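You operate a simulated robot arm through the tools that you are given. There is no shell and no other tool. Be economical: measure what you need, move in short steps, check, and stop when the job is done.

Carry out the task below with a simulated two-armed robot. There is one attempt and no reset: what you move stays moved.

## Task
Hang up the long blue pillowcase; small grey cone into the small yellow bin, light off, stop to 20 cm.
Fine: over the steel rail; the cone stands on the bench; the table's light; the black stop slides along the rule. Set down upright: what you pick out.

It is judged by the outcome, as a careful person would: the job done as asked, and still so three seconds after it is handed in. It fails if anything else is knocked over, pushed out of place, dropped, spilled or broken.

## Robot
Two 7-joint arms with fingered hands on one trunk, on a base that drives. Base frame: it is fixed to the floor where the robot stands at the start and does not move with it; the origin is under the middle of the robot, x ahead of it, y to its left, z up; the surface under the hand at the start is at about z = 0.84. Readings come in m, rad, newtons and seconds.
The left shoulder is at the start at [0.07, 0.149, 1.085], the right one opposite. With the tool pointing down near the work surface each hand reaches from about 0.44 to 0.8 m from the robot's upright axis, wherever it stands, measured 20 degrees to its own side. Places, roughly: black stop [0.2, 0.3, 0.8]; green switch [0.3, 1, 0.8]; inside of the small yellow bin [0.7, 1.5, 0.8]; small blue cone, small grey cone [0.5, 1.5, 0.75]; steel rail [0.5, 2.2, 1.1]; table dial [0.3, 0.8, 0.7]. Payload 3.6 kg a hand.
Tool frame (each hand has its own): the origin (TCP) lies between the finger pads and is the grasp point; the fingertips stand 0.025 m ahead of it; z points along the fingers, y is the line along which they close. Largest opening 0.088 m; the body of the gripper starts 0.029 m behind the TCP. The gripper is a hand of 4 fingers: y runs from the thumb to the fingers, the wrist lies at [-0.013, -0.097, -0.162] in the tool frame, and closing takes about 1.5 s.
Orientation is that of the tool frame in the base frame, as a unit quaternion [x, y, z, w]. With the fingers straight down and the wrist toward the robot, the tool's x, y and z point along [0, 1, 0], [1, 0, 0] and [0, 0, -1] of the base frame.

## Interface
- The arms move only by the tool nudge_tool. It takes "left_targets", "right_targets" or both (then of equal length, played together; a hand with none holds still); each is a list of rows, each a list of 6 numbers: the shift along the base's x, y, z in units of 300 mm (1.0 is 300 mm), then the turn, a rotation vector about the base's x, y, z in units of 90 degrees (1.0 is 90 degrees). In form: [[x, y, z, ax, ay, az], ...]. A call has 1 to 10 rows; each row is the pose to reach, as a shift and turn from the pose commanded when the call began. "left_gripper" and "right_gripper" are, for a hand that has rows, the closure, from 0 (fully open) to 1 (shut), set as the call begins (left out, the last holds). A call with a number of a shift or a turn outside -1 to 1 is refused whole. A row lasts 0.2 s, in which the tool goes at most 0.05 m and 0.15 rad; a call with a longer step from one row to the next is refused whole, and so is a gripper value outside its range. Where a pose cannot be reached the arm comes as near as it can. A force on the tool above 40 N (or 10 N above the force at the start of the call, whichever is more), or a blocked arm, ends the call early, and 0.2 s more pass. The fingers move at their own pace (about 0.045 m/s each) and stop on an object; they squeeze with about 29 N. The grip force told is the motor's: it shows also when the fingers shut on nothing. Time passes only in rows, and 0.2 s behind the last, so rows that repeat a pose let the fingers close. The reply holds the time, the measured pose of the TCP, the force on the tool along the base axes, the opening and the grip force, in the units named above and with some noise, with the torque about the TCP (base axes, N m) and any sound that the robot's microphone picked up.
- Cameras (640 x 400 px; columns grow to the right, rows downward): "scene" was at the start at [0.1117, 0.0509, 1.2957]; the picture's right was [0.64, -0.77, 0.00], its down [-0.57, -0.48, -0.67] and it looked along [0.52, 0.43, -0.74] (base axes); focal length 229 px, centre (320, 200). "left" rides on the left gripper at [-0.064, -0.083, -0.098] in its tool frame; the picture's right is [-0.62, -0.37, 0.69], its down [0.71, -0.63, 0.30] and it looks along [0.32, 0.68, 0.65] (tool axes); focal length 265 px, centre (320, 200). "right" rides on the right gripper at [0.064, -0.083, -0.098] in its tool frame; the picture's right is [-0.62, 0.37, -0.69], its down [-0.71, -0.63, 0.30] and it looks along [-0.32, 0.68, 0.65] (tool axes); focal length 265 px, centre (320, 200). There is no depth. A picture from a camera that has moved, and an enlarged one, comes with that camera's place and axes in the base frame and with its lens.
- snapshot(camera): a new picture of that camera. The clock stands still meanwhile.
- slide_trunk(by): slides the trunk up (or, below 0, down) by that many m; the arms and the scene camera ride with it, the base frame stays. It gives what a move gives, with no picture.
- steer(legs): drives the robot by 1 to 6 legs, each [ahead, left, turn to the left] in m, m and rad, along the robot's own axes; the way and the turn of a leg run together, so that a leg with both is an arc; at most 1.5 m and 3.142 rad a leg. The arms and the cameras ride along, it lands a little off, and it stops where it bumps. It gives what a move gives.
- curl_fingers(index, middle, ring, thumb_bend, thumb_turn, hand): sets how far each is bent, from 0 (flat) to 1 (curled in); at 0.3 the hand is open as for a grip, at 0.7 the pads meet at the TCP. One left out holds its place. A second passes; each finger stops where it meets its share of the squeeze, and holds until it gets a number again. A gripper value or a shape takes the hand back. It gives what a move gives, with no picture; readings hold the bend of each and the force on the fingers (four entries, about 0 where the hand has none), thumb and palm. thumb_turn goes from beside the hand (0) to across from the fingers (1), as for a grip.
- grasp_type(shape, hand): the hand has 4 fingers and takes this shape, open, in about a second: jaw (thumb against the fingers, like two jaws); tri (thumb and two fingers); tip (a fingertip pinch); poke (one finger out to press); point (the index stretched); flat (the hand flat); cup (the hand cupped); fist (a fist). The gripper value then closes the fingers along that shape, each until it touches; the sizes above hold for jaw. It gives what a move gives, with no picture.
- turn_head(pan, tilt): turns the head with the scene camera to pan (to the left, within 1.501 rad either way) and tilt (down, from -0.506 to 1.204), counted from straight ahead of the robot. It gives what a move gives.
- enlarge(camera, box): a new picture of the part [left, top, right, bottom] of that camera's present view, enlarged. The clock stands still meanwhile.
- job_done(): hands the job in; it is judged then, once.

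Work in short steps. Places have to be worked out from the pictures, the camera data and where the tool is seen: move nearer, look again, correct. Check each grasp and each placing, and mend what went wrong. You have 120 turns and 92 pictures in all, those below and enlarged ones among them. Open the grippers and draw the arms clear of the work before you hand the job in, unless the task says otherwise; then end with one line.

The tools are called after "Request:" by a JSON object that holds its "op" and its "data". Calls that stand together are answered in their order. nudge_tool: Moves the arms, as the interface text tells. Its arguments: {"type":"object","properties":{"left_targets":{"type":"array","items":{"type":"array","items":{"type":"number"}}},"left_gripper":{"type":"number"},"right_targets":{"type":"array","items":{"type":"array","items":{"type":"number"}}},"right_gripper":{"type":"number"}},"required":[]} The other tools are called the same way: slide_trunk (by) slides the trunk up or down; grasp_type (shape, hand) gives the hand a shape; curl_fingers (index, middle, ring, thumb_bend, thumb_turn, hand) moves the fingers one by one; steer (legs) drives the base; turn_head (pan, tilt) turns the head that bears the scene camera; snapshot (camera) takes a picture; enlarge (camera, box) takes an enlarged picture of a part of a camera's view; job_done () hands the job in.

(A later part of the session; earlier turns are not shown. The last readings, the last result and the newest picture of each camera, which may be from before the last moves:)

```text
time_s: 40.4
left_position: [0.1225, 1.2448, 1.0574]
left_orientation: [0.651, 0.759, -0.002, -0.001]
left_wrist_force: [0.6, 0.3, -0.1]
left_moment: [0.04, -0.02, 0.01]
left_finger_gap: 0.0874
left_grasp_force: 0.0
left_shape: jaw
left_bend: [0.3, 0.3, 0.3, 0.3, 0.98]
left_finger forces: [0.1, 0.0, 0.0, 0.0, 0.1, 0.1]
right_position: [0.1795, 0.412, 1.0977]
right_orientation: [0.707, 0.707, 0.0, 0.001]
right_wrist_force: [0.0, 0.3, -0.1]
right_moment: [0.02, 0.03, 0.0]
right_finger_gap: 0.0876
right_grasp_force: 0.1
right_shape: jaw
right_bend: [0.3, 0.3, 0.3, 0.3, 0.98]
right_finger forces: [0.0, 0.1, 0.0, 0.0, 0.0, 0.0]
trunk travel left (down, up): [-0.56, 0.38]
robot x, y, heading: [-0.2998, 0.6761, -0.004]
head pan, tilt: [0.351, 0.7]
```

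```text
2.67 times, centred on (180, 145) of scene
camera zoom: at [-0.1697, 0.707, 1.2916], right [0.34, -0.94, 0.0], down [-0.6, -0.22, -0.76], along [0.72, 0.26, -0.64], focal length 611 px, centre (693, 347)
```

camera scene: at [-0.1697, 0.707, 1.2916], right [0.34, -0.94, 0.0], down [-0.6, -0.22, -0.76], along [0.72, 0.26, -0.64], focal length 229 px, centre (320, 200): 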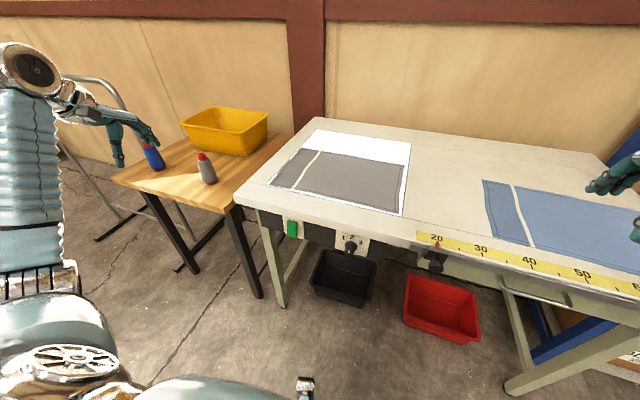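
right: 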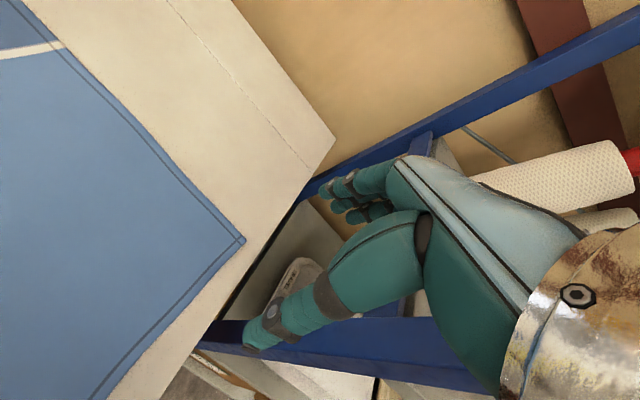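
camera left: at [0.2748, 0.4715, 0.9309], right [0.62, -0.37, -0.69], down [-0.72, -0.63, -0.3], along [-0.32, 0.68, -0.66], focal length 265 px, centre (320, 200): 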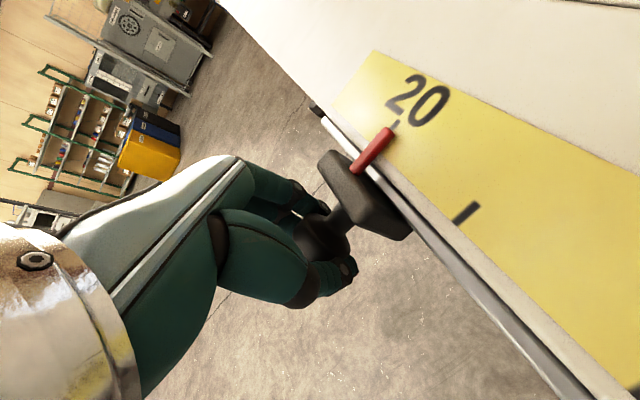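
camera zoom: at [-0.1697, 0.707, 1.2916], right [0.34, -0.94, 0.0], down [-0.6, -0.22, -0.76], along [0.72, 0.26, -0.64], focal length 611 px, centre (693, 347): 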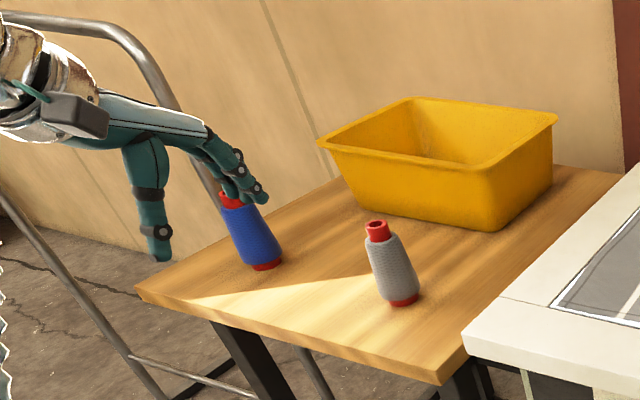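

The green button is on the table's apron near y≈0.97. I set the left hand to poke and bring it in front of the button to triangulate with the hand camera.

Request:
{"op": "grasp_type", "data": {"hand": "left", "shape": "poke"}}

Request:
{"op": "nudge_tool", "data": {"left_targets": [[-0.05, -0.1, 0, 0, 0, -0.05], [-0.1, -0.2, 0, 0, 0, -0.1], [-0.13, -0.3, 0, 0, 0, -0.1], [-0.15, -0.4, 0, 0, 0, -0.1], [-0.17, -0.5, -0.05, 0, 0, -0.1], [-0.17, -0.6, -0.1, 0, 0, -0.1], [-0.17, -0.7, -0.2, 0, 0, -0.1], [-0.17, -0.8, -0.3, 0, 0, -0.1], [-0.17, -0.9, -0.4, 0, 0, -0.1]]}}

Request:
{"op": "nudge_tool", "data": {"left_targets": [[0, 0, 0, 0, -0.09, 0], [0, 0, 0, 0, -0.18, 0], [0, 0, 0, 0, -0.27, 0], [0, 0, 0, 0, -0.36, 0], [0, 0, 0, 0, -0.45, 0], [0, 0, 0, 0, -0.54, 0], [0, 0, 0, 0, -0.63, 0], [0, 0, 0, 0, -0.7, 0]]}}

Request:
{"op": "snapshot", "data": {"camera": "left"}}

Request:
{"op": "snapshot", "data": {"camera": "scene"}}

```text
time_s: 41.3
left_position: [0.1218, 1.2454, 1.0566]
left_orientation: [0.65, 0.76, -0.001, -0.001]
left_wrist_force: [0.0, -0.2, 0.2]
left_moment: [-0.03, 0.0, 0.03]
left_finger_gap: 0.0
left_grasp_force: 0.0
left_shape: poke
left_bend: [0.7, 0.7, 0.99, 1.0, 1.0]
left_finger forces: [0.0, 0.0, 0.0, 0.0, 0.0, 0.0]
right_position: [0.1807, 0.411, 1.0972]
right_orientation: [0.707, 0.707, 0.0, 0.0]
right_wrist_force: [-0.6, 0.1, -0.4]
right_moment: [-0.01, 0.0, 0.03]
right_finger_gap: 0.0878
right_grasp_force: 0.0
right_shape: jaw
right_bend: [0.3, 0.3, 0.3, 0.3, 0.98]
right_finger forces: [0.0, 0.1, 0.0, 0.1, 0.0, 0.0]
trunk travel left (down, up): [-0.56, 0.38]
robot x, y, heading: [-0.2988, 0.6723, -0.002]
head pan, tilt: [0.351, 0.7]
```

```text
time_s: 43.3
left_position: [0.0881, 0.9822, 0.9383]
left_orientation: [0.709, 0.705, -0.003, -0.001]
left_wrist_force: [0.2, -0.2, 0.0]
left_moment: [-0.01, 0.04, 0.0]
left_finger_gap: 0.0001
left_grasp_force: 0.1
left_shape: poke
left_bend: [0.7, 0.7, 0.99, 1.0, 1.0]
left_finger forces: [0.0, 0.0, 0.0, 0.0, 0.0, 0.0]
left hand out of reach, approached as far as the arm can: row 9
right_position: [0.1804, 0.4111, 1.0966]
right_orientation: [0.707, 0.707, -0.001, -0.001]
right_wrist_force: [0.2, -1.0, 0.4]
right_moment: [-0.05, 0.01, 0.01]
right_finger_gap: 0.0875
right_grasp_force: 0.2
right_shape: jaw
right_bend: [0.3, 0.3, 0.3, 0.3, 0.98]
right_finger forces: [0.0, 0.0, 0.1, 0.0, 0.0, 0.0]
trunk travel left (down, up): [-0.56, 0.38]
robot x, y, heading: [-0.2955, 0.6803, -0.0]
head pan, tilt: [0.351, 0.7]
```

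```text
time_s: 45.1
left_position: [0.1058, 0.995, 0.9229]
left_orientation: [0.605, 0.601, 0.37, 0.369]
left_wrist_force: [0.4, 0.3, -0.4]
left_moment: [-0.02, 0.03, -0.02]
left_finger_gap: 0.0
left_grasp_force: 0.0
left_shape: poke
left_bend: [0.7, 0.7, 0.99, 1.0, 1.0]
left_finger forces: [0.1, 0.0, 0.0, 0.1, 0.1, 0.0]
left hand out of reach, approached as far as the arm can: row 1, 2, 3, 4, 5, 6, 7, 8
right_position: [0.18, 0.4119, 1.0988]
right_orientation: [0.707, 0.707, -0.001, 0.0]
right_wrist_force: [1.0, -0.1, -0.6]
right_moment: [-0.02, -0.01, 0.0]
right_finger_gap: 0.0876
right_grasp_force: 0.1
right_shape: jaw
right_bend: [0.3, 0.3, 0.3, 0.3, 0.98]
right_finger forces: [0.0, 0.1, 0.1, 0.1, 0.0, 0.0]
trunk travel left (down, up): [-0.56, 0.38]
robot x, y, heading: [-0.3021, 0.6725, -0.003]
head pan, tilt: [0.351, 0.7]
```

```text
62 pictures are left
camera left: at [-0.0201, 0.9317, 0.8938], right [0.45, -0.62, -0.65], down [-0.01, 0.72, -0.7], along [0.89, 0.32, 0.31], focal length 265 px, centre (320, 200)
```

left: 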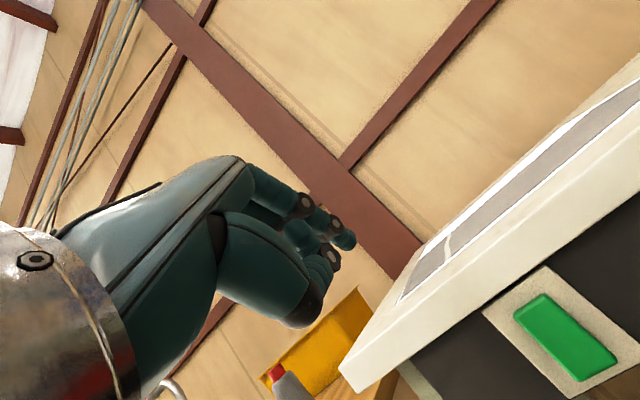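

```text
61 pictures are left
camera scene: at [-0.1699, 0.7073, 1.2917], right [0.34, -0.94, 0.0], down [-0.6, -0.22, -0.77], along [0.72, 0.26, -0.64], focal length 229 px, centre (320, 200)
```

scene: 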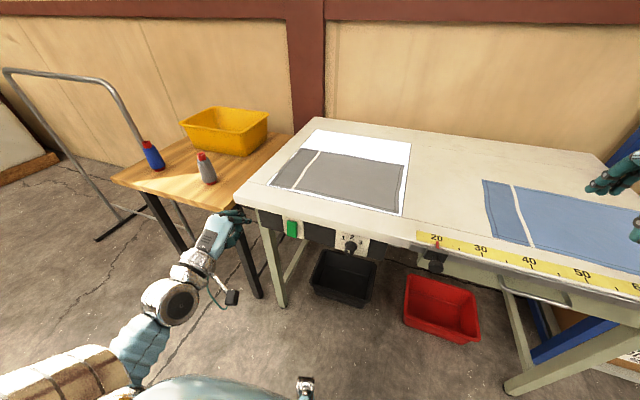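

Triangulated button centre ≈ (0.268, 0.958, 0.754). The arm is cramped, so I back the base 0.15 m, then level the finger to point forward at the button.

Request:
{"op": "steer", "data": {"legs": [[-0.15, 0, 0]]}}

Request:
{"op": "nudge_tool", "data": {"left_targets": [[0.1, -0.03, -0.1, 0, -0.09, 0], [0.2, -0.06, -0.2, 0, -0.18, 0], [0.3, -0.09, -0.3, 0, -0.25, 0], [0.4, -0.12, -0.4, 0, -0.28, 0], [0.5, -0.12, -0.5, 0, -0.28, 0]]}}

Request:
{"op": "snapshot", "data": {"camera": "left"}}

Request:
{"op": "snapshot", "data": {"camera": "scene"}}

```text
time_s: 47.7
left_position: [-0.0432, 0.9935, 0.9223]
left_orientation: [0.605, 0.602, 0.37, 0.368]
left_wrist_force: [0.7, -1.1, 0.8]
left_moment: [-0.03, 0.05, 0.01]
left_finger_gap: 0.0003
left_grasp_force: 0.0
left_shape: poke
left_bend: [0.7, 0.7, 0.99, 1.0, 1.0]
left_finger forces: [0.1, 0.1, 0.0, 0.0, 0.0, 0.1]
right_position: [0.032, 0.4112, 1.0964]
right_orientation: [0.706, 0.708, -0.001, 0.0]
right_wrist_force: [-0.1, 0.1, -0.3]
right_moment: [0.02, -0.02, -0.01]
right_finger_gap: 0.0877
right_grasp_force: 0.0
right_shape: jaw
right_bend: [0.3, 0.3, 0.3, 0.3, 0.98]
right_finger forces: [0.1, 0.1, 0.0, 0.1, 0.0, 0.0]
trunk travel left (down, up): [-0.56, 0.38]
robot x, y, heading: [-0.4536, 0.6766, 0.001]
head pan, tilt: [0.351, 0.7]
```

```text
time_s: 48.9
left_position: [0.1063, 0.9589, 0.773]
left_orientation: [0.509, 0.506, 0.493, 0.492]
left_wrist_force: [-0.7, 0.2, 1.1]
left_moment: [-0.03, -0.03, 0.01]
left_finger_gap: 0.0
left_grasp_force: 0.0
left_shape: poke
left_bend: [0.7, 0.7, 0.99, 1.0, 1.0]
left_finger forces: [0.0, 0.0, 0.0, 0.0, 0.0, 0.0]
right_position: [0.0314, 0.412, 1.097]
right_orientation: [0.706, 0.708, -0.001, -0.001]
right_wrist_force: [-0.1, -0.4, 0.1]
right_moment: [0.0, 0.0, 0.0]
right_finger_gap: 0.0876
right_grasp_force: 0.0
right_shape: jaw
right_bend: [0.3, 0.3, 0.3, 0.3, 0.98]
right_finger forces: [0.1, 0.1, 0.0, 0.0, 0.0, 0.0]
trunk travel left (down, up): [-0.56, 0.38]
robot x, y, heading: [-0.4533, 0.6765, 0.003]
head pan, tilt: [0.351, 0.7]
```

```text
60 pictures are left
camera left: at [0.0049, 0.8963, 0.6943], right [0.68, -0.62, -0.39], down [0.29, 0.72, -0.64], along [0.68, 0.32, 0.66], focal length 265 px, centre (320, 200)
```

left: 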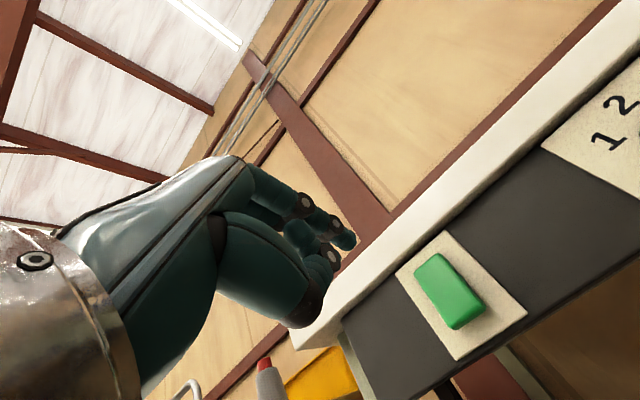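

```text
59 pictures are left
camera scene: at [-0.3211, 0.7068, 1.2915], right [0.34, -0.94, 0.0], down [-0.61, -0.22, -0.76], along [0.72, 0.26, -0.65], focal length 229 px, centre (320, 200)
```

scene: 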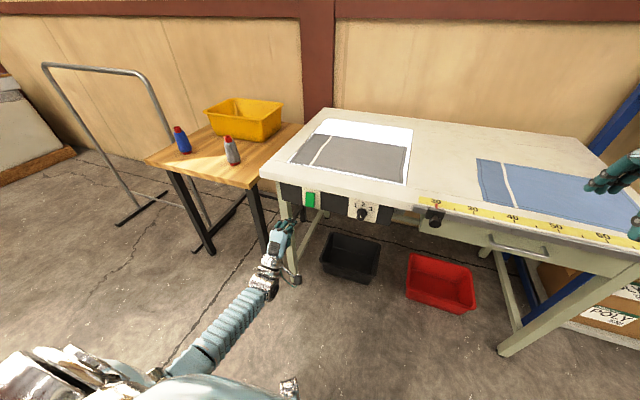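

Consistent: button (0.268, 0.9585, 0.754). I approach to ~2 cm short, then press slowly forward.

Request:
{"op": "nudge_tool", "data": {"left_targets": [[0.1, 0.01, -0.03, 0, 0, 0], [0.2, 0.01, -0.06, 0, 0, 0], [0.3, 0.01, -0.07, 0, 0, 0], [0.38, 0.01, -0.07, 0, 0, 0]]}}

Request:
{"op": "snapshot", "data": {"camera": "left"}}

```text
time_s: 49.9
left_position: [0.2202, 0.961, 0.7526]
left_orientation: [0.51, 0.508, 0.492, 0.49]
left_wrist_force: [0.1, -0.4, 0.6]
left_moment: [-0.01, -0.02, 0.03]
left_finger_gap: 0.0
left_grasp_force: 0.2
left_shape: poke
left_bend: [0.7, 0.7, 0.99, 1.0, 1.0]
left_finger forces: [0.0, 0.0, 0.1, 0.0, 0.0, 0.1]
right_position: [0.0333, 0.4121, 1.096]
right_orientation: [0.707, 0.708, -0.001, -0.001]
right_wrist_force: [0.5, -0.1, 0.4]
right_moment: [0.02, 0.01, 0.0]
right_finger_gap: 0.0881
right_grasp_force: 0.0
right_shape: jaw
right_bend: [0.3, 0.3, 0.3, 0.3, 0.98]
right_finger forces: [0.0, 0.1, 0.0, 0.1, 0.0, 0.0]
trunk travel left (down, up): [-0.56, 0.38]
robot x, y, heading: [-0.451, 0.6794, -0.001]
head pan, tilt: [0.351, 0.7]
```

```text
58 pictures are left
camera left: at [0.118, 0.8975, 0.6735], right [0.68, -0.62, -0.4], down [0.28, 0.72, -0.64], along [0.68, 0.32, 0.66], focal length 265 px, centre (320, 200)
```

left: 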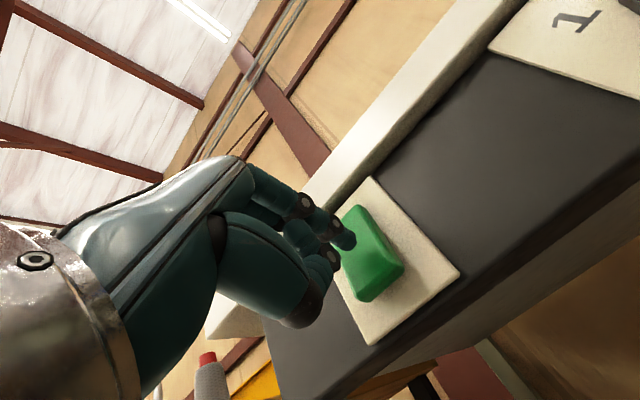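

Let me view the button enlarged to see whether it is a plain button or rocker.

Request:
{"op": "enlarge", "data": {"camera": "left", "box": [290, 160, 466, 270]}}

Request:
{"op": "enlarge", "data": {"camera": "scene", "box": [240, 160, 400, 260]}}

```text
3.64 times, centred on (378, 215) of left
camera zoom: at [0.118, 0.8975, 0.6735], right [0.68, -0.62, -0.4], down [0.28, 0.72, -0.64], along [0.68, 0.32, 0.66], focal length 965 px, centre (109, 146)
```

zoom: 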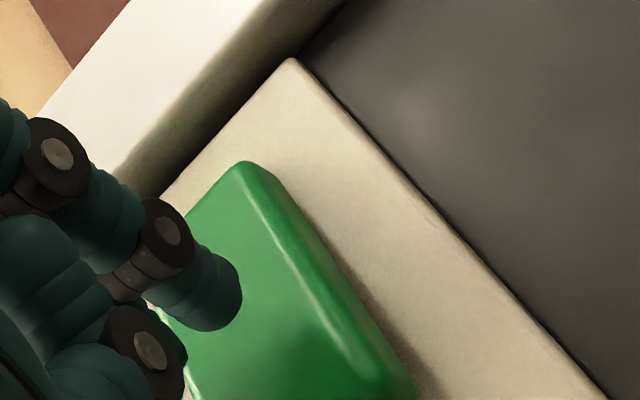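

```text
4.00 times, centred on (320, 210) of scene
camera zoom: at [-0.3202, 0.706, 1.2913], right [0.34, -0.94, 0.0], down [-0.61, -0.22, -0.76], along [0.72, 0.26, -0.65], focal length 917 px, centre (320, 160)
```

zoom: 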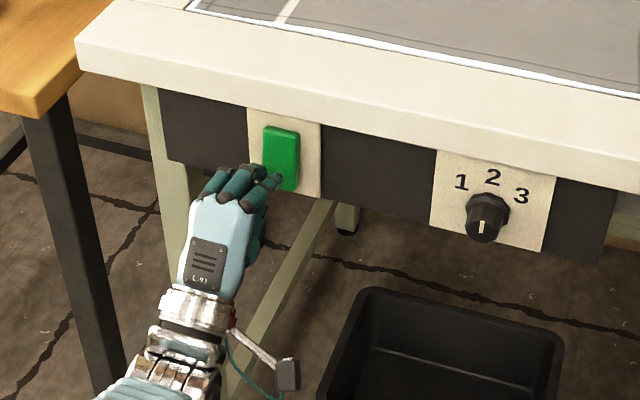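

The lower half seems to protrude more (rocker-like), so I lower ~12 mm and press forward in small steps.

Request:
{"op": "nudge_tool", "data": {"left_targets": [[0, 0, -0.04, 0, 0, 0], [0.03, 0, -0.04, 0, 0, 0], [0.06, 0, -0.04, 0, 0, 0], [0.08, 0, -0.04, 0, 0, 0], [0.1, 0, -0.04, 0, 0, 0], [0.12, 0, -0.04, 0, 0, 0]]}}

Request:
{"op": "snapshot", "data": {"camera": "scene"}}

```text
time_s: 51.3
left_position: [0.2228, 0.9548, 0.7549]
left_orientation: [0.509, 0.507, 0.493, 0.491]
left_wrist_force: [-0.2, -0.6, -0.4]
left_moment: [0.01, -0.01, 0.0]
left_finger_gap: 0.0
left_grasp_force: 0.1
left_shape: poke
left_bend: [0.7, 0.7, 0.99, 1.0, 1.0]
left_finger forces: [0.0, 0.1, 0.0, 0.1, 0.0, 0.0]
left hand out of reach, approached as far as the arm can: row 1, 2, 3, 4, 5, 6
right_position: [0.03, 0.4122, 1.0988]
right_orientation: [0.706, 0.708, 0.0, -0.001]
right_wrist_force: [-0.2, -0.1, -0.4]
right_moment: [0.02, 0.02, 0.0]
right_finger_gap: 0.0878
right_grasp_force: 0.0
right_shape: jaw
right_bend: [0.3, 0.3, 0.3, 0.3, 0.98]
right_finger forces: [0.1, 0.1, 0.0, 0.0, 0.0, 0.0]
trunk travel left (down, up): [-0.56, 0.38]
robot x, y, heading: [-0.453, 0.6796, 0.002]
head pan, tilt: [0.351, 0.7]
```

```text
55 pictures are left
camera scene: at [-0.3223, 0.7071, 1.2917], right [0.34, -0.94, 0.0], down [-0.6, -0.22, -0.76], along [0.72, 0.26, -0.64], focal length 229 px, centre (320, 200)
```

scene: 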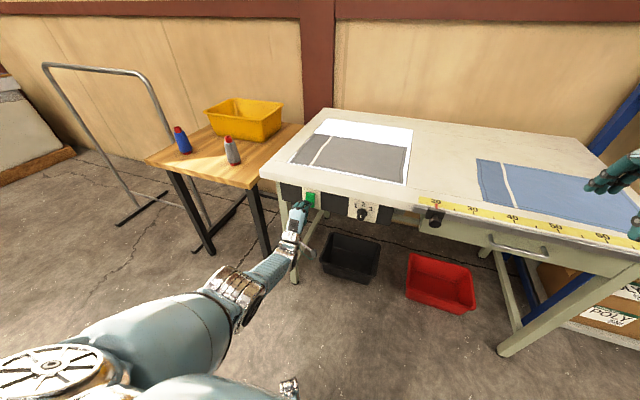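

The arm is fully stretched; I retract it, lower the trunk 5 cm, drive 0.1 m nearer, then approach again.

Request:
{"op": "nudge_tool", "data": {"left_targets": [[-0.1, 0.02, 0, 0, 0, 0], [-0.2, 0.02, 0, 0, 0, 0], [-0.3, 0.02, 0, 0, 0, 0], [-0.4, 0.02, 0, 0, 0, 0]]}}

Request:
{"op": "slide_trunk", "data": {"by": -0.05}}

Request:
{"op": "steer", "data": {"legs": [[0.09, 0, 0]]}}

```text
time_s: 52.3
left_position: [0.1023, 0.9625, 0.7574]
left_orientation: [0.509, 0.506, 0.493, 0.492]
left_wrist_force: [-0.4, 0.3, 0.2]
left_moment: [0.01, -0.01, 0.02]
left_finger_gap: 0.0001
left_grasp_force: 0.1
left_shape: poke
left_bend: [0.7, 0.7, 0.99, 1.0, 1.0]
left_finger forces: [0.0, 0.0, 0.0, 0.0, 0.0, 0.1]
right_position: [0.0291, 0.4129, 1.098]
right_orientation: [0.707, 0.708, -0.001, 0.0]
right_wrist_force: [-0.2, 0.0, 0.7]
right_moment: [0.02, 0.0, 0.0]
right_finger_gap: 0.0878
right_grasp_force: 0.0
right_shape: jaw
right_bend: [0.3, 0.3, 0.3, 0.3, 0.98]
right_finger forces: [0.0, 0.1, 0.0, 0.0, 0.0, 0.0]
trunk travel left (down, up): [-0.56, 0.38]
robot x, y, heading: [-0.4509, 0.6792, -0.002]
head pan, tilt: [0.351, 0.7]
```

```text
time_s: 53.2
left_position: [0.1032, 0.9628, 0.7061]
left_orientation: [0.509, 0.506, 0.492, 0.492]
left_wrist_force: [-0.5, -0.4, -0.1]
left_moment: [0.02, 0.01, -0.02]
left_finger_gap: 0.0003
left_grasp_force: 0.1
left_shape: poke
left_bend: [0.7, 0.7, 0.99, 1.0, 1.0]
left_finger forces: [0.0, 0.1, 0.0, 0.1, 0.1, 0.1]
right_position: [0.0303, 0.4123, 1.0477]
right_orientation: [0.706, 0.708, 0.001, 0.0]
right_wrist_force: [0.7, 0.9, 0.3]
right_moment: [0.02, -0.02, -0.03]
right_finger_gap: 0.0875
right_grasp_force: 0.1
right_shape: jaw
right_bend: [0.3, 0.3, 0.3, 0.3, 0.98]
right_finger forces: [0.0, 0.0, 0.0, 0.1, 0.1, 0.0]
trunk travel left (down, up): [-0.51, 0.43]
robot x, y, heading: [-0.4527, 0.6769, -0.001]
head pan, tilt: [0.351, 0.7]
```

```text
time_s: 55.0
left_position: [0.1932, 0.9616, 0.7067]
left_orientation: [0.509, 0.506, 0.493, 0.491]
left_wrist_force: [0.0, -0.6, 0.2]
left_moment: [0.01, 0.02, -0.01]
left_finger_gap: 0.0
left_grasp_force: 0.1
left_shape: poke
left_bend: [0.7, 0.7, 0.99, 1.0, 1.0]
left_finger forces: [0.0, 0.1, 0.0, 0.1, 0.0, 0.0]
right_position: [0.1194, 0.4118, 1.0487]
right_orientation: [0.707, 0.707, 0.0, 0.0]
right_wrist_force: [-0.2, -0.1, 0.7]
right_moment: [0.02, 0.03, 0.02]
right_finger_gap: 0.0876
right_grasp_force: 0.0
right_shape: jaw
right_bend: [0.3, 0.3, 0.3, 0.3, 0.98]
right_finger forces: [0.1, 0.0, 0.1, 0.0, 0.0, 0.1]
trunk travel left (down, up): [-0.51, 0.43]
robot x, y, heading: [-0.3611, 0.6809, -0.002]
head pan, tilt: [0.351, 0.7]
```

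TCP at (0.193, 0.962, 0.707). I raise to z≈0.741 and press forward slowly.

Request:
{"op": "nudge_tool", "data": {"left_targets": [[0, 0, 0.06, 0, 0, 0], [0.03, 0, 0.113, 0, 0, 0], [0.09, 0, 0.113, 0, 0, 0], [0.13, 0, 0.113, 0, 0, 0], [0.16, 0, 0.113, 0, 0, 0], [0.18, 0, 0.113, 0, 0, 0], [0.2, 0, 0.113, 0, 0, 0], [0.22, 0, 0.113, 0, 0, 0]]}}

Request:
{"op": "snapshot", "data": {"camera": "scene"}}

```text
time_s: 56.4
left_position: [0.2342, 0.9633, 0.7389]
left_orientation: [0.507, 0.505, 0.494, 0.494]
left_wrist_force: [-46.4, 1.4, 4.2]
left_moment: [-0.04, -0.04, 0.0]
left_finger_gap: 0.0001
left_grasp_force: 0.0
left_shape: poke
left_bend: [0.7, 0.7, 0.99, 1.0, 1.0]
left_finger forces: [33.6, 11.1, 0.1, 0.0, 0.0, 0.0]
right_position: [0.1135, 0.412, 1.0512]
right_orientation: [0.707, 0.707, 0.002, 0.002]
right_wrist_force: [0.1, 0.5, -0.5]
right_moment: [0.0, 0.01, 0.0]
right_finger_gap: 0.0877
right_grasp_force: 0.0
right_shape: jaw
right_bend: [0.3, 0.3, 0.3, 0.3, 0.98]
right_finger forces: [0.0, 0.0, 0.1, 0.0, 0.1, 0.0]
trunk travel left (down, up): [-0.51, 0.43]
robot x, y, heading: [-0.3593, 0.6781, 0.003]
head pan, tilt: [0.351, 0.7]
heard: click
stopped in row 6 (left hand): the force on the tool passed its limit at 48 N (the readings are from after the stop); the commanded pose is now the measured one
```

```text
54 pictures are left
camera scene: at [-0.2366, 0.707, 1.2425], right [0.34, -0.94, 0.0], down [-0.6, -0.22, -0.77], along [0.72, 0.26, -0.64], focal length 229 px, centre (320, 200)
```

scene: 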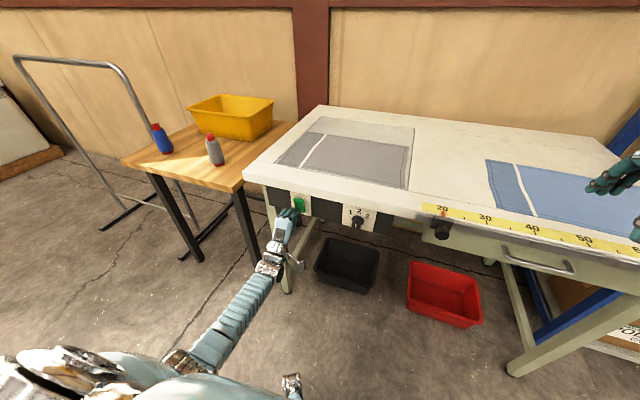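

A click, and the panel is dark: light off. I retract straight back, then return the hand to pointing down in jaw shape.

Request:
{"op": "nudge_tool", "data": {"left_targets": [[-0.1, 0, 0, 0, 0, 0], [-0.25, 0, 0, 0, 0, 0], [-0.4, 0, 0, 0, 0, 0], [-0.5, 0, 0.05, 0, 0, 0], [-0.5, 0.05, 0.2, 0, 0.09, 0], [-0.5, 0.1, 0.35, 0, 0.18, 0], [-0.5, 0.15, 0.5, 0, 0.27, 0], [-0.5, 0.2, 0.65, 0, 0.36, 0], [-0.5, 0.25, 0.8, 0, 0.45, 0], [-0.5, 0.3, 0.95, 0, 0.54, 0]]}}

Request:
{"op": "nudge_tool", "data": {"left_targets": [[0, 0, 0.1, 0, 0.09, 0], [0, 0, 0.2, 0, 0.18, 0], [0, 0, 0.3, 0, 0.27, 0], [0, 0, 0.3, 0, 0.36, 0], [0, 0, 0.3, 0, 0.44, 0]]}}

Request:
{"op": "grasp_type", "data": {"hand": "left", "shape": "jaw"}}

Request:
{"op": "snapshot", "data": {"camera": "scene"}}

```text
time_s: 58.6
left_position: [0.0911, 1.0532, 1.023]
left_orientation: [0.668, 0.664, 0.237, 0.238]
left_wrist_force: [-0.1, -0.1, -0.6]
left_moment: [0.02, 0.04, -0.02]
left_finger_gap: 0.0
left_grasp_force: 0.0
left_shape: poke
left_bend: [0.7, 0.7, 0.99, 1.0, 1.0]
left_finger forces: [0.1, 0.0, 0.1, 0.0, 0.0, 0.0]
right_position: [0.1206, 0.4126, 1.0474]
right_orientation: [0.707, 0.707, -0.001, -0.001]
right_wrist_force: [0.5, 0.2, 0.3]
right_moment: [-0.01, 0.03, 0.01]
right_finger_gap: 0.0879
right_grasp_force: 0.1
right_shape: jaw
right_bend: [0.3, 0.3, 0.3, 0.3, 0.98]
right_finger forces: [0.1, 0.1, 0.0, 0.0, 0.0, 0.0]
trunk travel left (down, up): [-0.51, 0.43]
robot x, y, heading: [-0.3616, 0.6776, -0.003]
head pan, tilt: [0.351, 0.7]
```

```text
time_s: 59.8
left_position: [0.0905, 1.0519, 1.1107]
left_orientation: [0.708, 0.706, -0.002, -0.002]
left_wrist_force: [0.4, -0.4, 0.8]
left_moment: [0.01, 0.0, 0.04]
left_finger_gap: 0.0
left_grasp_force: 0.1
left_shape: poke
left_bend: [0.7, 0.7, 0.99, 1.0, 1.0]
left_finger forces: [0.0, 0.1, 0.0, 0.0, 0.1, 0.0]
right_position: [0.1186, 0.4102, 1.0484]
right_orientation: [0.707, 0.707, 0.0, 0.0]
right_wrist_force: [0.4, -0.6, 0.2]
right_moment: [-0.01, -0.01, 0.02]
right_finger_gap: 0.0876
right_grasp_force: 0.1
right_shape: jaw
right_bend: [0.3, 0.3, 0.3, 0.3, 0.98]
right_finger forces: [0.0, 0.0, 0.1, 0.1, 0.0, 0.0]
trunk travel left (down, up): [-0.51, 0.43]
robot x, y, heading: [-0.3612, 0.6767, -0.001]
head pan, tilt: [0.351, 0.7]
```

```text
time_s: 60.7
left_position: [0.0905, 1.0514, 1.111]
left_orientation: [0.708, 0.706, -0.002, -0.001]
left_wrist_force: [0.2, 0.2, 0.0]
left_moment: [0.04, 0.02, 0.0]
left_finger_gap: 0.0879
left_grasp_force: 0.0
left_shape: jaw
left_bend: [0.3, 0.3, 0.3, 0.3, 0.98]
left_finger forces: [0.0, 0.1, 0.1, 0.0, 0.0, 0.1]
right_position: [0.1182, 0.413, 1.0479]
right_orientation: [0.707, 0.707, 0.0, 0.0]
right_wrist_force: [0.7, 0.8, 0.1]
right_moment: [0.0, 0.02, -0.01]
right_finger_gap: 0.0876
right_grasp_force: 0.0
right_shape: jaw
right_bend: [0.3, 0.3, 0.3, 0.3, 0.98]
right_finger forces: [0.0, 0.0, 0.1, 0.1, 0.1, 0.0]
trunk travel left (down, up): [-0.51, 0.43]
robot x, y, heading: [-0.3617, 0.6753, -0.0]
head pan, tilt: [0.351, 0.7]
```

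```text
53 pictures are left
camera scene: at [-0.23, 0.7071, 1.2416], right [0.34, -0.94, 0.0], down [-0.6, -0.22, -0.76], along [0.72, 0.26, -0.64], focal length 229 px, centre (320, 200)
```

scene: 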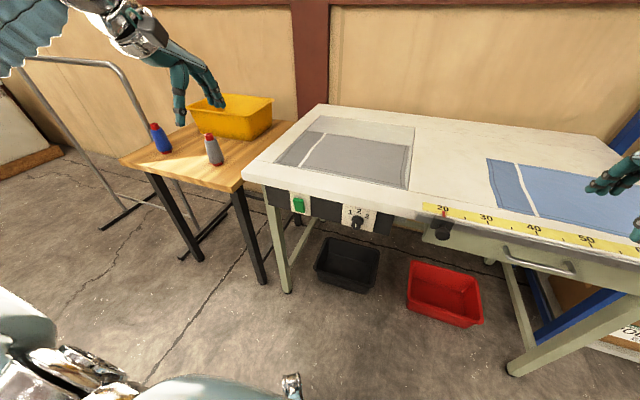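

Light stays off. Grey cone ≈ (0.44, 1.43), bench front x≈0.31. I drive left 0.53 m and ahead 0.3 m so cone and bin are both in left-hand reach.

Request:
{"op": "steer", "data": {"legs": [[0, 0.53, 0], [0.3, 0, 0]]}}

Request:
{"op": "turn_head", "data": {"pan": 0.5, "tilt": 0.8}}

Request:
{"op": "snapshot", "data": {"camera": "scene"}}

Request:
{"op": "snapshot", "data": {"camera": "left"}}

```text
time_s: 71.8
left_position: [0.3823, 1.5831, 1.1107]
left_orientation: [0.708, 0.706, -0.002, -0.001]
left_wrist_force: [0.5, 0.2, -0.4]
left_moment: [-0.02, 0.02, 0.04]
left_finger_gap: 0.0876
left_grasp_force: 0.1
left_shape: jaw
left_bend: [0.3, 0.3, 0.3, 0.3, 0.98]
left_finger forces: [0.0, 0.0, 0.0, 0.1, 0.0, 0.1]
right_position: [0.4102, 0.9434, 1.0487]
right_orientation: [0.707, 0.707, 0.001, 0.0]
right_wrist_force: [0.0, 0.2, 0.1]
right_moment: [-0.02, -0.03, 0.01]
right_finger_gap: 0.088
right_grasp_force: 0.0
right_shape: jaw
right_bend: [0.3, 0.3, 0.3, 0.3, 0.98]
right_finger forces: [0.0, 0.1, 0.0, 0.0, 0.1, 0.1]
trunk travel left (down, up): [-0.51, 0.43]
robot x, y, heading: [-0.0661, 1.2078, 0.0]
head pan, tilt: [0.351, 0.7]
```

```text
time_s: 72.5
left_position: [0.3833, 1.5825, 1.1119]
left_orientation: [0.708, 0.706, -0.001, -0.001]
left_wrist_force: [-0.3, -0.1, -0.5]
left_moment: [0.01, -0.01, -0.02]
left_finger_gap: 0.0879
left_grasp_force: 0.0
left_shape: jaw
left_bend: [0.3, 0.3, 0.3, 0.3, 0.98]
left_finger forces: [0.1, 0.0, 0.0, 0.1, 0.0, 0.0]
right_position: [0.411, 0.9423, 1.0471]
right_orientation: [0.708, 0.707, 0.0, 0.0]
right_wrist_force: [0.2, 0.7, 0.1]
right_moment: [0.01, 0.02, -0.02]
right_finger_gap: 0.0881
right_grasp_force: 0.1
right_shape: jaw
right_bend: [0.3, 0.3, 0.3, 0.3, 0.98]
right_finger forces: [0.0, 0.0, 0.0, 0.0, 0.0, 0.0]
trunk travel left (down, up): [-0.51, 0.43]
robot x, y, heading: [-0.0648, 1.2059, -0.001]
head pan, tilt: [0.499, 0.799]
```

```text
52 pictures are left
camera scene: at [0.0542, 1.247, 1.2335], right [0.48, -0.88, 0.0], down [-0.63, -0.34, -0.7], along [0.61, 0.33, -0.72], focal length 229 px, centre (320, 200)
```

scene: 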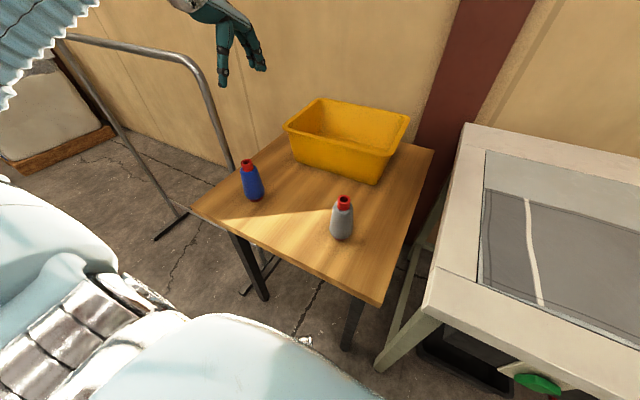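

```text
51 pictures are left
camera left: at [0.299, 1.5188, 1.2113], right [-0.37, -0.62, -0.69], down [-0.63, 0.72, -0.3], along [0.68, 0.32, -0.66], focal length 265 px, centre (320, 200)
```

left: 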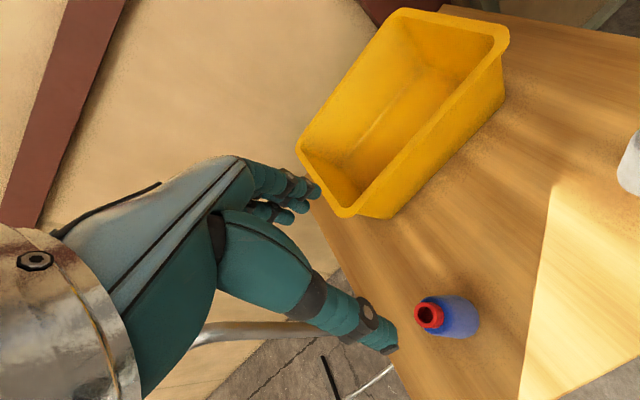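

Bench top ≈ z 0.755, grey cone ≈ (0.38, 1.363), about 0.12 tall; bin spans x 0.59–0.85, y 1.35–1.66, rim z≈0.87. I move the left hand above the grey cone to refine.

Request:
{"op": "nudge_tool", "data": {"left_targets": [[0, -0.15, 0, 0, 0, 0], [0, -0.3, 0, 0, 0, 0], [0, -0.45, 0, 0, 0, 0], [0, -0.6, -0.05, 0, 0, 0], [0, -0.73, -0.1, 0, 0, 0]]}}

Request:
{"op": "snapshot", "data": {"camera": "left"}}

Request:
{"op": "snapshot", "data": {"camera": "scene"}}

```text
time_s: 73.7
left_position: [0.3832, 1.3619, 1.082]
left_orientation: [0.708, 0.706, -0.002, -0.001]
left_wrist_force: [0.0, -0.1, -0.8]
left_moment: [0.04, 0.02, -0.03]
left_finger_gap: 0.088
left_grasp_force: 0.0
left_shape: jaw
left_bend: [0.3, 0.3, 0.3, 0.3, 0.98]
left_finger forces: [0.0, 0.0, 0.0, 0.0, 0.0, 0.0]
right_position: [0.4113, 0.9414, 1.0459]
right_orientation: [0.707, 0.707, 0.0, -0.002]
right_wrist_force: [0.3, -0.6, -0.8]
right_moment: [0.04, 0.01, 0.03]
right_finger_gap: 0.0879
right_grasp_force: 0.0
right_shape: jaw
right_bend: [0.3, 0.3, 0.3, 0.3, 0.98]
right_finger forces: [0.0, 0.0, 0.0, 0.1, 0.0, 0.0]
trunk travel left (down, up): [-0.51, 0.43]
robot x, y, heading: [-0.0675, 1.2061, -0.002]
head pan, tilt: [0.499, 0.799]
```

```text
50 pictures are left
camera left: at [0.3003, 1.2978, 1.1811], right [-0.37, -0.62, -0.69], down [-0.63, 0.72, -0.3], along [0.68, 0.32, -0.66], focal length 265 px, centre (320, 200)
```

left: 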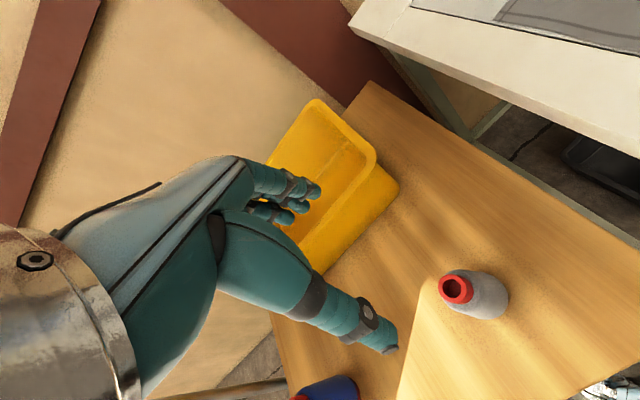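

```text
49 pictures are left
camera scene: at [0.0552, 1.2458, 1.2333], right [0.48, -0.88, 0.0], down [-0.63, -0.34, -0.7], along [0.61, 0.33, -0.72], focal length 229 px, centre (320, 200)
```

scene: 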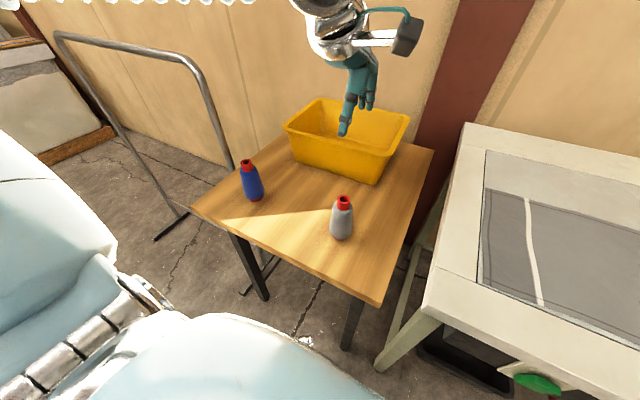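

Cone top triangulates to (0.371, 1.360, 0.89). I descend over it to z≈0.95 first.

Request:
{"op": "nudge_tool", "data": {"left_targets": [[-0.02, 0, -0.12, 0, 0, 0], [-0.04, 0, -0.24, 0, 0, 0], [-0.04, 0, -0.34, 0, 0, 0], [-0.04, 0, -0.44, 0, 0, 0]]}}

Request:
{"op": "snapshot", "data": {"camera": "left"}}

Request:
{"op": "enlarge", "data": {"camera": "scene", "box": [240, 100, 440, 250]}}

```text
time_s: 74.7
left_position: [0.371, 1.3636, 0.9476]
left_orientation: [0.708, 0.706, -0.002, 0.0]
left_wrist_force: [-0.6, -0.8, 0.5]
left_moment: [-0.01, 0.01, 0.02]
left_finger_gap: 0.0878
left_grasp_force: 0.2
left_shape: jaw
left_bend: [0.3, 0.3, 0.3, 0.3, 0.98]
left_finger forces: [0.1, 0.1, 0.1, 0.0, 0.0, 0.0]
right_position: [0.4117, 0.942, 1.0472]
right_orientation: [0.707, 0.707, -0.001, -0.001]
right_wrist_force: [-0.4, -0.1, -0.3]
right_moment: [0.0, 0.02, 0.02]
right_finger_gap: 0.0876
right_grasp_force: 0.0
right_shape: jaw
right_bend: [0.3, 0.3, 0.3, 0.3, 0.98]
right_finger forces: [0.1, 0.0, 0.1, 0.1, 0.1, 0.0]
trunk travel left (down, up): [-0.51, 0.43]
robot x, y, heading: [-0.0683, 1.2096, 0.004]
head pan, tilt: [0.499, 0.799]
```

```text
48 pictures are left
camera left: at [0.2883, 1.3001, 1.049], right [-0.37, -0.62, -0.69], down [-0.63, 0.72, -0.3], along [0.68, 0.32, -0.66], focal length 265 px, centre (320, 200)
```

left: 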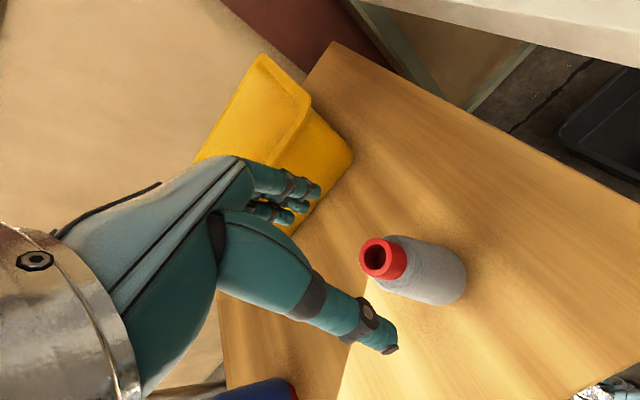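

```text
2.67 times, centred on (340, 175) of scene
camera zoom: at [0.0555, 1.2468, 1.2333], right [0.48, -0.88, 0.0], down [-0.63, -0.34, -0.7], along [0.61, 0.33, -0.72], focal length 611 px, centre (267, 267)
```

zoom: 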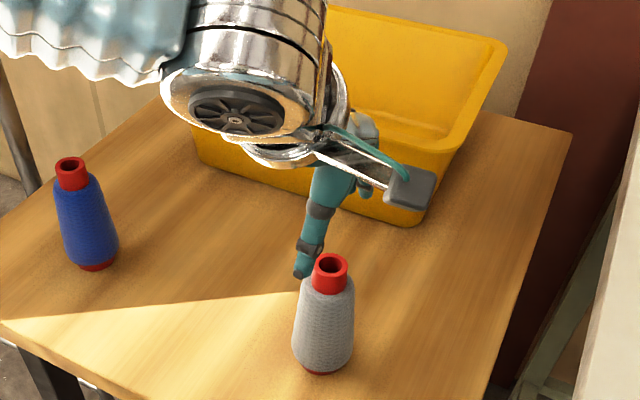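

Refined cone axis ≈ (0.362, 1.357), top z≈0.90. I correct xy and descend to TCP z≈0.88.

Request:
{"op": "nudge_tool", "data": {"left_targets": [[-0.027, -0.02, -0.03, 0, 0, 0], [-0.027, -0.02, -0.1, 0, 0, 0], [-0.027, -0.02, -0.17, 0, 0, 0], [-0.027, -0.02, -0.22, 0, 0, 0]]}}

Request:
{"op": "snapshot", "data": {"camera": "left"}}

Request:
{"op": "enlarge", "data": {"camera": "scene", "box": [240, 100, 440, 250]}}

```text
time_s: 75.7
left_position: [0.363, 1.358, 0.8831]
left_orientation: [0.708, 0.706, -0.002, -0.002]
left_wrist_force: [-0.4, -0.5, -0.1]
left_moment: [0.01, 0.01, 0.02]
left_finger_gap: 0.0879
left_grasp_force: 0.1
left_shape: jaw
left_bend: [0.3, 0.3, 0.3, 0.3, 0.98]
left_finger forces: [0.0, 0.0, 0.0, 0.1, 0.0, 0.0]
right_position: [0.4116, 0.9422, 1.0475]
right_orientation: [0.707, 0.707, 0.0, 0.0]
right_wrist_force: [0.0, 0.1, -0.2]
right_moment: [-0.03, -0.04, 0.04]
right_finger_gap: 0.0877
right_grasp_force: 0.0
right_shape: jaw
right_bend: [0.3, 0.3, 0.3, 0.3, 0.98]
right_finger forces: [0.0, 0.0, 0.1, 0.1, 0.0, 0.1]
trunk travel left (down, up): [-0.51, 0.43]
robot x, y, heading: [-0.0664, 1.2035, -0.003]
head pan, tilt: [0.499, 0.799]
```

```text
46 pictures are left
camera left: at [0.2793, 1.2944, 0.9832], right [-0.37, -0.62, -0.69], down [-0.63, 0.72, -0.3], along [0.68, 0.32, -0.66], focal length 265 px, centre (320, 200)
```

left: 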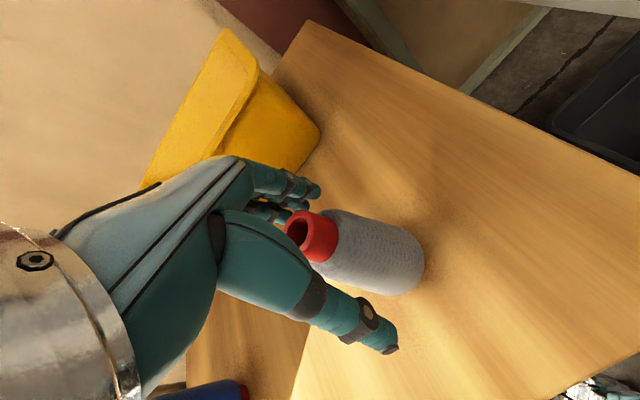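

```text
2.67 times, centred on (340, 175) of scene
camera zoom: at [0.0551, 1.2471, 1.2334], right [0.48, -0.88, 0.0], down [-0.63, -0.34, -0.7], along [0.61, 0.33, -0.72], focal length 611 px, centre (267, 267)
```

zoom: 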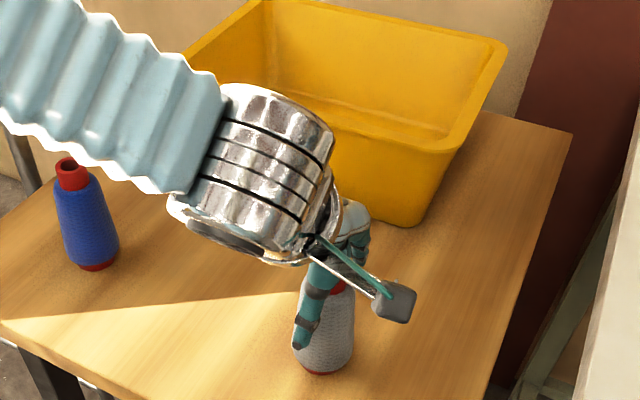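

Cone is centred; neck top at z≈0.889, grey body starts ~0.865. I go 16 mm lower and close.

Request:
{"op": "nudge_tool", "data": {"left_targets": [[0, 0, -0.03, 0, 0, 0], [0, 0, -0.055, 0, 0, 0]]}}

Request:
{"op": "nudge_tool", "data": {"left_targets": [[0, 0, 0, 0, 0, 0], [0, 0, 0, 0, 0, 0], [0, 0, 0, 0, 0, 0], [0, 0, 0, 0, 0, 0], [0, 0, 0, 0, 0, 0], [0, 0, 0, 0, 0, 0], [0, 0, 0, 0, 0, 0]], "left_gripper": 0.8}}

Request:
{"op": "snapshot", "data": {"camera": "left"}}

```text
time_s: 76.3
left_position: [0.3633, 1.3577, 0.8672]
left_orientation: [0.709, 0.706, -0.002, -0.001]
left_wrist_force: [0.2, 0.8, -0.1]
left_moment: [0.01, 0.01, -0.01]
left_finger_gap: 0.0879
left_grasp_force: 0.1
left_shape: jaw
left_bend: [0.3, 0.3, 0.3, 0.3, 0.98]
left_finger forces: [0.1, 0.0, 0.0, 0.0, 0.0, 0.1]
right_position: [0.4122, 0.9425, 1.0478]
right_orientation: [0.707, 0.707, 0.0, -0.001]
right_wrist_force: [0.5, -0.3, 0.1]
right_moment: [-0.02, -0.01, 0.02]
right_finger_gap: 0.0879
right_grasp_force: 0.0
right_shape: jaw
right_bend: [0.3, 0.3, 0.3, 0.3, 0.98]
right_finger forces: [0.0, 0.1, 0.0, 0.0, 0.0, 0.0]
trunk travel left (down, up): [-0.51, 0.43]
robot x, y, heading: [-0.0657, 1.2124, -0.001]
head pan, tilt: [0.499, 0.799]
```

```text
time_s: 77.9
left_position: [0.362, 1.3572, 0.8666]
left_orientation: [0.708, 0.706, -0.002, -0.001]
left_wrist_force: [0.8, -0.4, 0.1]
left_moment: [0.01, -0.04, 0.0]
left_finger_gap: 0.0341
left_grasp_force: 29.2
left_shape: jaw
left_bend: [0.74, 0.47, 0.52, 0.73, 1.0]
left_finger forces: [13.2, 8.1, 3.6, 0.0, 25.8, 0.0]
right_position: [0.4104, 0.9421, 1.0476]
right_orientation: [0.707, 0.707, -0.001, 0.0]
right_wrist_force: [0.0, -0.2, 0.0]
right_moment: [0.02, -0.02, 0.0]
right_finger_gap: 0.0879
right_grasp_force: 0.0
right_shape: jaw
right_bend: [0.3, 0.3, 0.3, 0.3, 0.98]
right_finger forces: [0.0, 0.0, 0.0, 0.0, 0.0, 0.0]
trunk travel left (down, up): [-0.51, 0.43]
robot x, y, heading: [-0.069, 1.2077, 0.001]
head pan, tilt: [0.499, 0.799]
```

```text
44 pictures are left
camera left: at [0.2795, 1.2939, 0.9667], right [-0.37, -0.62, -0.69], down [-0.63, 0.72, -0.3], along [0.68, 0.32, -0.66], focal length 265 px, centre (320, 200)
```

left: 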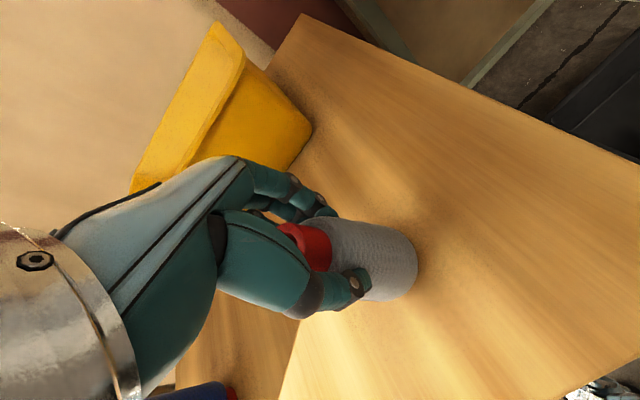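

Gripped at 34 mm gap. I lift straight up 0.2 m and check.

Request:
{"op": "nudge_tool", "data": {"left_targets": [[0, 0, 0.05, 0, 0, 0], [0, 0, 0.15, 0, 0, 0], [0, 0, 0.25, 0, 0, 0], [0, 0, 0.35, 0, 0, 0], [0, 0, 0.45, 0, 0, 0], [0, 0, 0.55, 0, 0, 0], [0, 0, 0.65, 0, 0, 0]]}}

Request:
{"op": "steer", "data": {"legs": [[0.06, 0.02, 0]]}}

Request:
{"op": "snapshot", "data": {"camera": "scene"}}

```text
time_s: 79.5
left_position: [0.3616, 1.3582, 1.0632]
left_orientation: [0.709, 0.705, -0.002, 0.0]
left_wrist_force: [-0.5, -0.1, -1.8]
left_moment: [0.0, -0.05, 0.04]
left_finger_gap: 0.0343
left_grasp_force: 28.9
left_shape: jaw
left_bend: [0.74, 0.47, 0.53, 0.73, 1.0]
left_finger forces: [13.4, 8.2, 3.8, 0.1, 25.5, 0.0]
right_position: [0.4095, 0.9414, 1.0472]
right_orientation: [0.707, 0.707, -0.001, 0.0]
right_wrist_force: [-0.1, 0.7, 0.4]
right_moment: [0.03, 0.01, 0.01]
right_finger_gap: 0.0875
right_grasp_force: 0.0
right_shape: jaw
right_bend: [0.3, 0.3, 0.3, 0.3, 0.98]
right_finger forces: [0.0, 0.0, 0.0, 0.0, 0.0, 0.0]
trunk travel left (down, up): [-0.51, 0.43]
robot x, y, heading: [-0.0619, 1.2079, 0.001]
head pan, tilt: [0.499, 0.799]
```

```text
time_s: 81.0
left_position: [0.4214, 1.3784, 1.0613]
left_orientation: [0.709, 0.705, -0.002, -0.001]
left_wrist_force: [-0.6, 0.0, -1.8]
left_moment: [-0.03, 0.0, -0.03]
left_finger_gap: 0.034
left_grasp_force: 29.0
left_shape: jaw
left_bend: [0.74, 0.47, 0.53, 0.73, 1.0]
left_finger forces: [13.4, 8.1, 3.8, 0.1, 25.6, 0.0]
right_position: [0.471, 0.9628, 1.0488]
right_orientation: [0.708, 0.706, 0.0, 0.0]
right_wrist_force: [0.6, -0.2, -0.2]
right_moment: [0.04, -0.02, -0.04]
right_finger_gap: 0.0877
right_grasp_force: 0.1
right_shape: jaw
right_bend: [0.3, 0.3, 0.3, 0.3, 0.98]
right_finger forces: [0.1, 0.0, 0.1, 0.1, 0.1, 0.0]
trunk travel left (down, up): [-0.51, 0.43]
robot x, y, heading: [-0.0068, 1.2289, 0.001]
head pan, tilt: [0.499, 0.799]
```

```text
43 pictures are left
camera scene: at [0.1174, 1.2682, 1.2335], right [0.48, -0.88, 0.0], down [-0.63, -0.34, -0.7], along [0.61, 0.33, -0.72], focal length 229 px, centre (320, 200)
```

scene: 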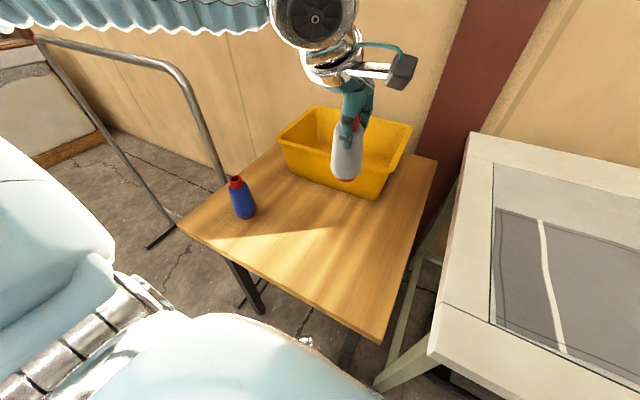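

Cone held upright, bottom clear of the bin rim. I move the hand over the bin interior at (0.70, 1.50).

Request:
{"op": "nudge_tool", "data": {"left_targets": [[0.12, 0.05, 0, 0, 0, 0], [0.24, 0.1, 0, 0, 0, 0], [0.36, 0.15, 0, 0, 0, 0], [0.48, 0.2, 0, 0, 0, 0], [0.6, 0.26, 0, 0, 0, 0], [0.72, 0.31, 0, 0, 0, 0], [0.84, 0.37, 0, 0, 0, 0], [0.93, 0.407, 0, 0, 0, 0]]}}

Request:
{"op": "snapshot", "data": {"camera": "left"}}

Request:
{"op": "snapshot", "data": {"camera": "scene"}}

```text
time_s: 82.8
left_position: [0.6929, 1.5053, 1.0556]
left_orientation: [0.709, 0.705, -0.002, -0.002]
left_wrist_force: [0.6, -0.9, -1.7]
left_moment: [-0.04, -0.01, 0.04]
left_finger_gap: 0.034
left_grasp_force: 29.1
left_shape: jaw
left_bend: [0.74, 0.47, 0.53, 0.73, 1.0]
left_finger forces: [13.7, 8.0, 4.1, 0.0, 25.7, 0.1]
left hand out of reach, approached as far as the arm can: row 8
right_position: [0.4708, 0.9644, 1.0473]
right_orientation: [0.707, 0.707, -0.002, 0.0]
right_wrist_force: [-0.7, -0.9, 0.5]
right_moment: [0.02, -0.02, 0.01]
right_finger_gap: 0.088
right_grasp_force: 0.1
right_shape: jaw
right_bend: [0.3, 0.3, 0.3, 0.3, 0.98]
right_finger forces: [0.1, 0.1, 0.1, 0.0, 0.1, 0.0]
trunk travel left (down, up): [-0.51, 0.43]
robot x, y, heading: [-0.0056, 1.2304, -0.003]
head pan, tilt: [0.499, 0.799]
```

```text
42 pictures are left
camera left: at [0.6099, 1.4405, 1.1555], right [-0.37, -0.62, -0.69], down [-0.63, 0.72, -0.3], along [0.68, 0.32, -0.66], focal length 265 px, centre (320, 200)
```

left: 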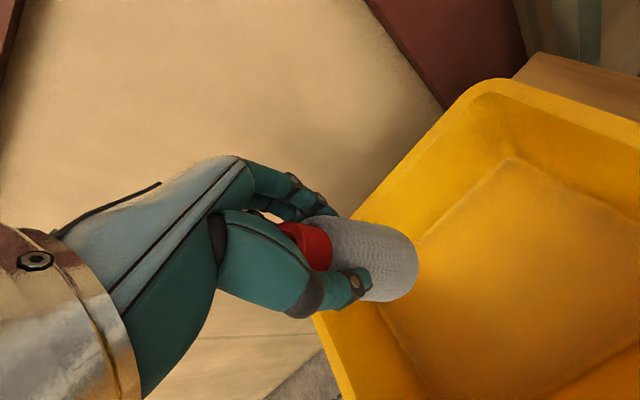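

```text
41 pictures are left
camera scene: at [0.1188, 1.2693, 1.2331], right [0.48, -0.88, 0.0], down [-0.63, -0.34, -0.7], along [0.61, 0.33, -0.72], focal length 229 px, centre (320, 200)
```

scene: 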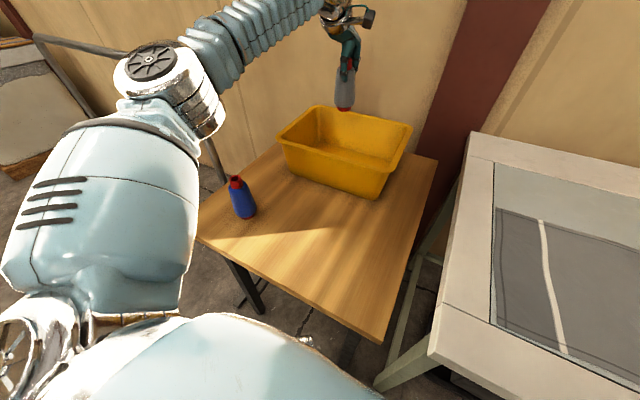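

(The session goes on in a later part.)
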